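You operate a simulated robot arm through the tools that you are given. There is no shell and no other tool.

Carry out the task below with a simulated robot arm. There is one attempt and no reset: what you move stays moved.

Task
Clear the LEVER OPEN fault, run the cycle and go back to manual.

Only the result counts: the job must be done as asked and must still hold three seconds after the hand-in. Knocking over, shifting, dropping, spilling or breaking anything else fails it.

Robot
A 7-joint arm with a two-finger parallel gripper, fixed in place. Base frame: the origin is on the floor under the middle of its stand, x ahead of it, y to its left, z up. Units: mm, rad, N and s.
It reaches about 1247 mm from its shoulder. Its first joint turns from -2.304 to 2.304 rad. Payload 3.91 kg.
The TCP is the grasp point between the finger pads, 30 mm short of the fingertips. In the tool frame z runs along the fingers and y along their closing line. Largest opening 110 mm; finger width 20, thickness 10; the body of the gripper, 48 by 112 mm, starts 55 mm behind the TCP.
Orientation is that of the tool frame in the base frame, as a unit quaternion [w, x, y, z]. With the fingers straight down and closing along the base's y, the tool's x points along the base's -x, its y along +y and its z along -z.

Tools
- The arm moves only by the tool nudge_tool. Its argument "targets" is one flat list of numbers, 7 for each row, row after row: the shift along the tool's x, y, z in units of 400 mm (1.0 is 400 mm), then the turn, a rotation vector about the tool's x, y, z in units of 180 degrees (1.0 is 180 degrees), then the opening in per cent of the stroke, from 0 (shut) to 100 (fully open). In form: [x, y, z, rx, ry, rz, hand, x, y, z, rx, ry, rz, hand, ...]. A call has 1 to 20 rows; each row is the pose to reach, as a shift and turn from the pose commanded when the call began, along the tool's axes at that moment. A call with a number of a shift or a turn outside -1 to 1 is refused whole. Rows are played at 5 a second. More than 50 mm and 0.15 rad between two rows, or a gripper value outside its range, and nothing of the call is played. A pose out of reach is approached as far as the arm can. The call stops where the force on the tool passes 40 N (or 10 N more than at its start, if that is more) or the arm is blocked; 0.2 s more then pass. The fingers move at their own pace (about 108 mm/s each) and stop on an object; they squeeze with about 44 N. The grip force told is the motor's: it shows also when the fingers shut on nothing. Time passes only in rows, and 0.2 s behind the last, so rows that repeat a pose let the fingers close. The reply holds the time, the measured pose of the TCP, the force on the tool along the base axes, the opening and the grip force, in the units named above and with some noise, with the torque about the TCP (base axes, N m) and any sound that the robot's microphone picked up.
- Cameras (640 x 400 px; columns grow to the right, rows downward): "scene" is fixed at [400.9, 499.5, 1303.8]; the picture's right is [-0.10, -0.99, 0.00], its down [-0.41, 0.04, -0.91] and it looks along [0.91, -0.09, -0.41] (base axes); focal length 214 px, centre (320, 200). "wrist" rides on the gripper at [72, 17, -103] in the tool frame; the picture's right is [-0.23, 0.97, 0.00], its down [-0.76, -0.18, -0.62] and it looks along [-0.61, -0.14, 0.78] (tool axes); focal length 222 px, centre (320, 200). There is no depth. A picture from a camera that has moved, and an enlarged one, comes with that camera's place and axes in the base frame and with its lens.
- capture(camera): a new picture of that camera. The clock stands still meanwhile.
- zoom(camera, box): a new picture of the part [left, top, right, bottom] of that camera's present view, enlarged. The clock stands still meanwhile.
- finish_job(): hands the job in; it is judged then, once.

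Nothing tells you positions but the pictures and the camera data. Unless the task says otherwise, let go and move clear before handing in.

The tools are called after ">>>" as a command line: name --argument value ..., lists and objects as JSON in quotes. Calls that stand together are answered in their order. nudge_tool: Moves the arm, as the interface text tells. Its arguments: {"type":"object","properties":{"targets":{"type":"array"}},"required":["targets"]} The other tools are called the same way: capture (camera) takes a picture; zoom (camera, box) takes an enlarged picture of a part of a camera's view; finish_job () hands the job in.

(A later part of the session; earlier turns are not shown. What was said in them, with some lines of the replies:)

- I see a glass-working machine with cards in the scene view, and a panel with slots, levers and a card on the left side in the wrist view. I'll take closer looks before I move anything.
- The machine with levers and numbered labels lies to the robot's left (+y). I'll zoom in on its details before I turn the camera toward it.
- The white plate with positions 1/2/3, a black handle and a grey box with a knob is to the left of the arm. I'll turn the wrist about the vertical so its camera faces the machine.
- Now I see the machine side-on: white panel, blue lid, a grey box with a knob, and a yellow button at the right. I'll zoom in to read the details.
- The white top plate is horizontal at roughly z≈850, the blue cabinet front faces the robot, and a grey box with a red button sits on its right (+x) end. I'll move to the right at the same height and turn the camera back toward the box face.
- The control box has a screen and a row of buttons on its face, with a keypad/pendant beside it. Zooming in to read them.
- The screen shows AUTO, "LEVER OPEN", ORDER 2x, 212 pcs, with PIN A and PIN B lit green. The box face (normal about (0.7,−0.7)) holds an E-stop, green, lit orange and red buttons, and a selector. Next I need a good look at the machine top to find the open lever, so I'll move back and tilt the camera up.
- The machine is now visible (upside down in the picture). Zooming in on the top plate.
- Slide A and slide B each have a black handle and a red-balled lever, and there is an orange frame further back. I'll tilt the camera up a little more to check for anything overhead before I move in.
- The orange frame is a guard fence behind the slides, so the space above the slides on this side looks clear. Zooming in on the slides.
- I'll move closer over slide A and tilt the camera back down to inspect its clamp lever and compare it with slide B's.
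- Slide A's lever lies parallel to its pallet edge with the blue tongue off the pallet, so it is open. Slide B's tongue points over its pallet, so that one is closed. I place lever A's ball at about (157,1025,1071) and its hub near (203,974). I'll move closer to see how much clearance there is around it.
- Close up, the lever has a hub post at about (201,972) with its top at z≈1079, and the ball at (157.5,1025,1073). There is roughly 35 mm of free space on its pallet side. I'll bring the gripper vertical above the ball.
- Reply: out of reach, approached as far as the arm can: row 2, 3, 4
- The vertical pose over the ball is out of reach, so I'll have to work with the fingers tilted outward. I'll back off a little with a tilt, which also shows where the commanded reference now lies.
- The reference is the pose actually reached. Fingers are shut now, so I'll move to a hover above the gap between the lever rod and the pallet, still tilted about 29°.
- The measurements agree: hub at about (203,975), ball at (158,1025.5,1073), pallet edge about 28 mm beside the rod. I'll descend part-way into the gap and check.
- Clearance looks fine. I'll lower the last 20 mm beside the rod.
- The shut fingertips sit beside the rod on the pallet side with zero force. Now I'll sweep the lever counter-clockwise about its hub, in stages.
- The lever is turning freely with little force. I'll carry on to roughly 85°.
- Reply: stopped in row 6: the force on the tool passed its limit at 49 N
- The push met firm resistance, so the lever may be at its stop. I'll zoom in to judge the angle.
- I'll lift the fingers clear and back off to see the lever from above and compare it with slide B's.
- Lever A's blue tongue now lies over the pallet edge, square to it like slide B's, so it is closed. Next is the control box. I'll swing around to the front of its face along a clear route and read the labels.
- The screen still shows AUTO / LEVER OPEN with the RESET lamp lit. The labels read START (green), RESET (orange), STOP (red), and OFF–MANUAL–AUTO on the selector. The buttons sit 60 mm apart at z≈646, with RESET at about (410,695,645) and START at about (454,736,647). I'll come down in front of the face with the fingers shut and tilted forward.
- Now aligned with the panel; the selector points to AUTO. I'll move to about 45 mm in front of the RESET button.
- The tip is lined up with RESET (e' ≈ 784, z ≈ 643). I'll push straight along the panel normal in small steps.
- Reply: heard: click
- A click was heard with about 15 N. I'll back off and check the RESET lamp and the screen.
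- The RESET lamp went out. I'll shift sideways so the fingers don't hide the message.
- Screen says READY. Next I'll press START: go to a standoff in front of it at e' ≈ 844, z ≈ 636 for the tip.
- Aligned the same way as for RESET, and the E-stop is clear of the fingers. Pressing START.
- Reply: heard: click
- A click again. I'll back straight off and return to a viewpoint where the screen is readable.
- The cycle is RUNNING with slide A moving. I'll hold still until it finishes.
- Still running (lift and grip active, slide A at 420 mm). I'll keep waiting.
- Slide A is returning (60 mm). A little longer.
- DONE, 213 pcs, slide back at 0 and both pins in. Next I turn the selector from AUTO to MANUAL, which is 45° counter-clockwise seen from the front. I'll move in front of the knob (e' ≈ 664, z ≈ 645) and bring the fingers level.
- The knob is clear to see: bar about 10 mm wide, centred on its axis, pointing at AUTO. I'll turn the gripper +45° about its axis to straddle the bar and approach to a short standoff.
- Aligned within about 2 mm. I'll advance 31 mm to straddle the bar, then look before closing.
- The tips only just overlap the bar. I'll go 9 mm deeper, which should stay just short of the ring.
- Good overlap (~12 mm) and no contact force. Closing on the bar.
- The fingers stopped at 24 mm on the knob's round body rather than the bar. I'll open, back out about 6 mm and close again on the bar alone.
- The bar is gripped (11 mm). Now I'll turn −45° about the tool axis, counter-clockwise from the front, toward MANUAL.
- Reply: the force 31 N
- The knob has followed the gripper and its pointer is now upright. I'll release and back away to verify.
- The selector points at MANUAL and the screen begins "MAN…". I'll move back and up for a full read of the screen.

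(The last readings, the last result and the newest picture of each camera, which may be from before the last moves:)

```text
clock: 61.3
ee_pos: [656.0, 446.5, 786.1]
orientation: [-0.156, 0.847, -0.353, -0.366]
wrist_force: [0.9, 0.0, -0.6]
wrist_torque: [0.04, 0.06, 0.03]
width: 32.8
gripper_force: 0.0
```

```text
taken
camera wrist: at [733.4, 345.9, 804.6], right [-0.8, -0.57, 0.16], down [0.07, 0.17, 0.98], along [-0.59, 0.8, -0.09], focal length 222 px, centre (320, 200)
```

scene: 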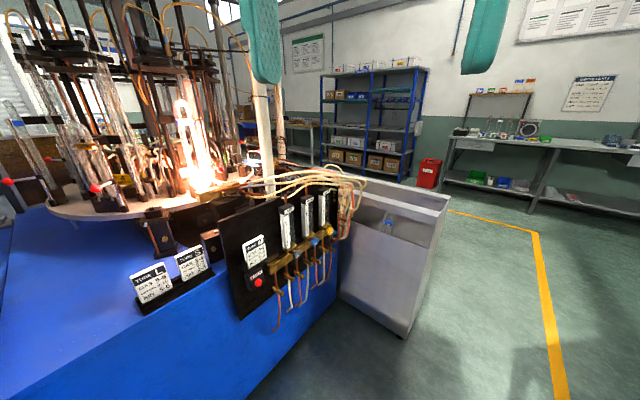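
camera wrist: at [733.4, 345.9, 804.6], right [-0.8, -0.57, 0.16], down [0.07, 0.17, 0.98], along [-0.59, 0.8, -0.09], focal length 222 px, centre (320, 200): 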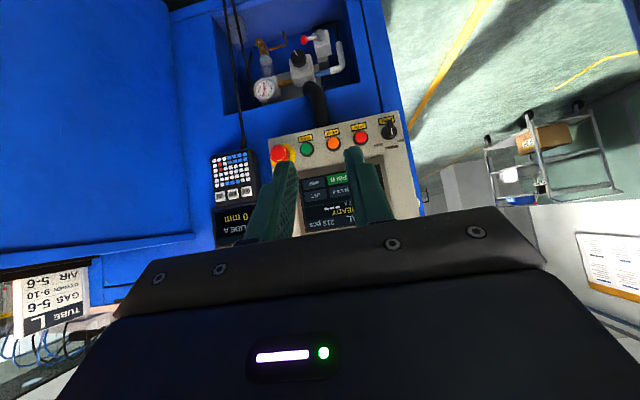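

>>> zoom --camera "wrist" --box '[260, 110, 420, 240]'

>>> nudge_tool --targets '[-0.03, -0.02, -0.1, 0, 0.02, 0, 30, -0.06, -0.04, -0.2, 0, 0.04, 0, 30, -0.09, -0.06, -0.3, 0, 0.06, 0, 30, -0.12, -0.08, -0.4, 0, 0.08, 0, 30]'

>>> capture --camera "wrist"

```text
3.08 times, centred on (340, 175) of wrist
camera zoom: at [733.4, 345.9, 804.6], right [-0.8, -0.57, 0.16], down [0.07, 0.17, 0.98], along [-0.59, 0.8, -0.09], focal length 684 px, centre (258, 277)
```

zoom: 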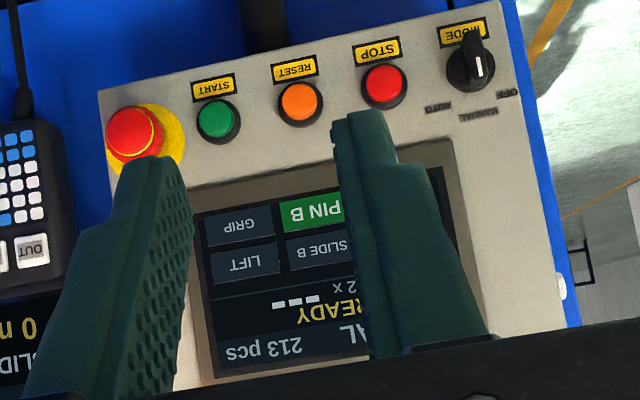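

```text
clock: 62.3
ee_pos: [737.2, 410.2, 930.0]
orientation: [-0.11, 0.886, -0.37, -0.256]
wrist_force: [1.3, 0.2, 0.7]
wrist_torque: [0.03, 0.05, 0.01]
width: 32.9
gripper_force: 0.1
```

```text
taken
camera wrist: at [807.7, 314.8, 979.1], right [-0.83, -0.55, 0.12], down [-0.09, 0.34, 0.94], along [-0.55, 0.76, -0.33], focal length 222 px, centre (320, 200)
```

wrist: 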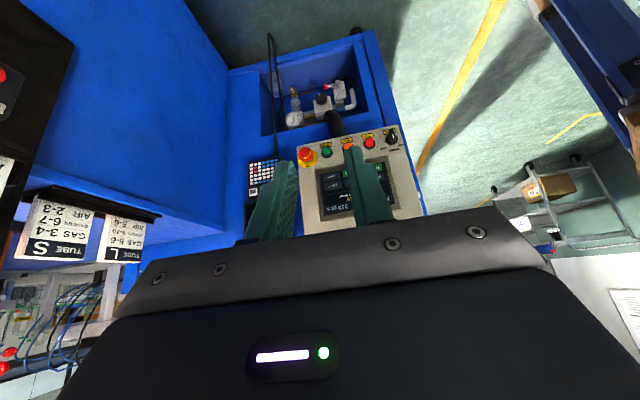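

>>> nudge_tool --targets '[0, -0.1, 0, 0, 0, 0, 30, 0, -0.2, 0, 0, 0, 0, 30]'

>>> zoom --camera "wrist" --box '[350, 110, 470, 220]'

```text
clock: 62.9
ee_pos: [795.9, 466.7, 934.0]
orientation: [-0.111, 0.886, -0.369, -0.256]
wrist_force: [-0.4, 0.3, 0.1]
wrist_torque: [0.0, 0.03, 0.0]
width: 33.0
gripper_force: 0.0
```

```text
3.64 times, centred on (410, 165) of wrist
camera zoom: at [865.9, 370.3, 981.3], right [-0.83, -0.55, 0.12], down [-0.1, 0.34, 0.94], along [-0.55, 0.76, -0.33], focal length 808 px, centre (-7, 327)
```

zoom: 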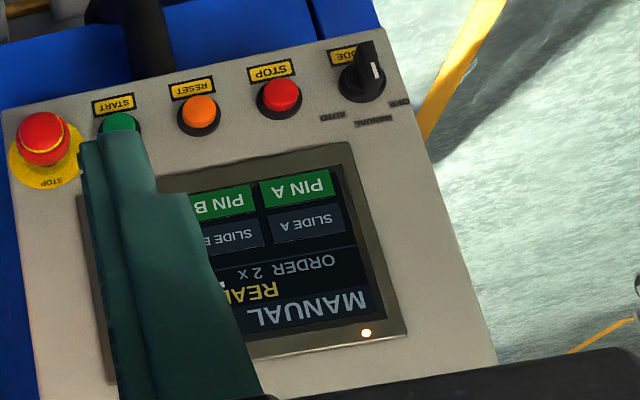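

The screen reads MANUAL / READY at 213 pcs, pins A and B are in, and the arm is clear of everything. The fault is cleared, the cycle has run and the machine is back in manual, so I'm handing in.

>>> finish_job

```text
The job is handed in.
```

The LEVER OPEN fault is cleared, the cycle ran once to DONE, and the machine is back in MANUAL. I handed the job in with the arm clear of the machine; no verdict came back.

- **Fault:** slide A's clamp lever was open. I swung it round until its blue tongue sat over the pallet edge, like slide B's, then pressed RESET. The screen changed from LEVER OPEN to READY.
- **Cycle:** I pressed START and waited. It ended at DONE with slide A back at 0 mm, and the count went from 212 to 213 pcs.
- **Manual:** I turned the selector from AUTO to MANUAL and let go. The screen now shows MANUAL and READY.

The screen also shows "ORDER 2 x", which did not change. I took "run the cycle" to mean one cycle, so I did not start a second.

The lever met firm resistance at the end of its swing and the force limit stopped the arm at 49 N. I saw no sign that anything else was moved or damaged.
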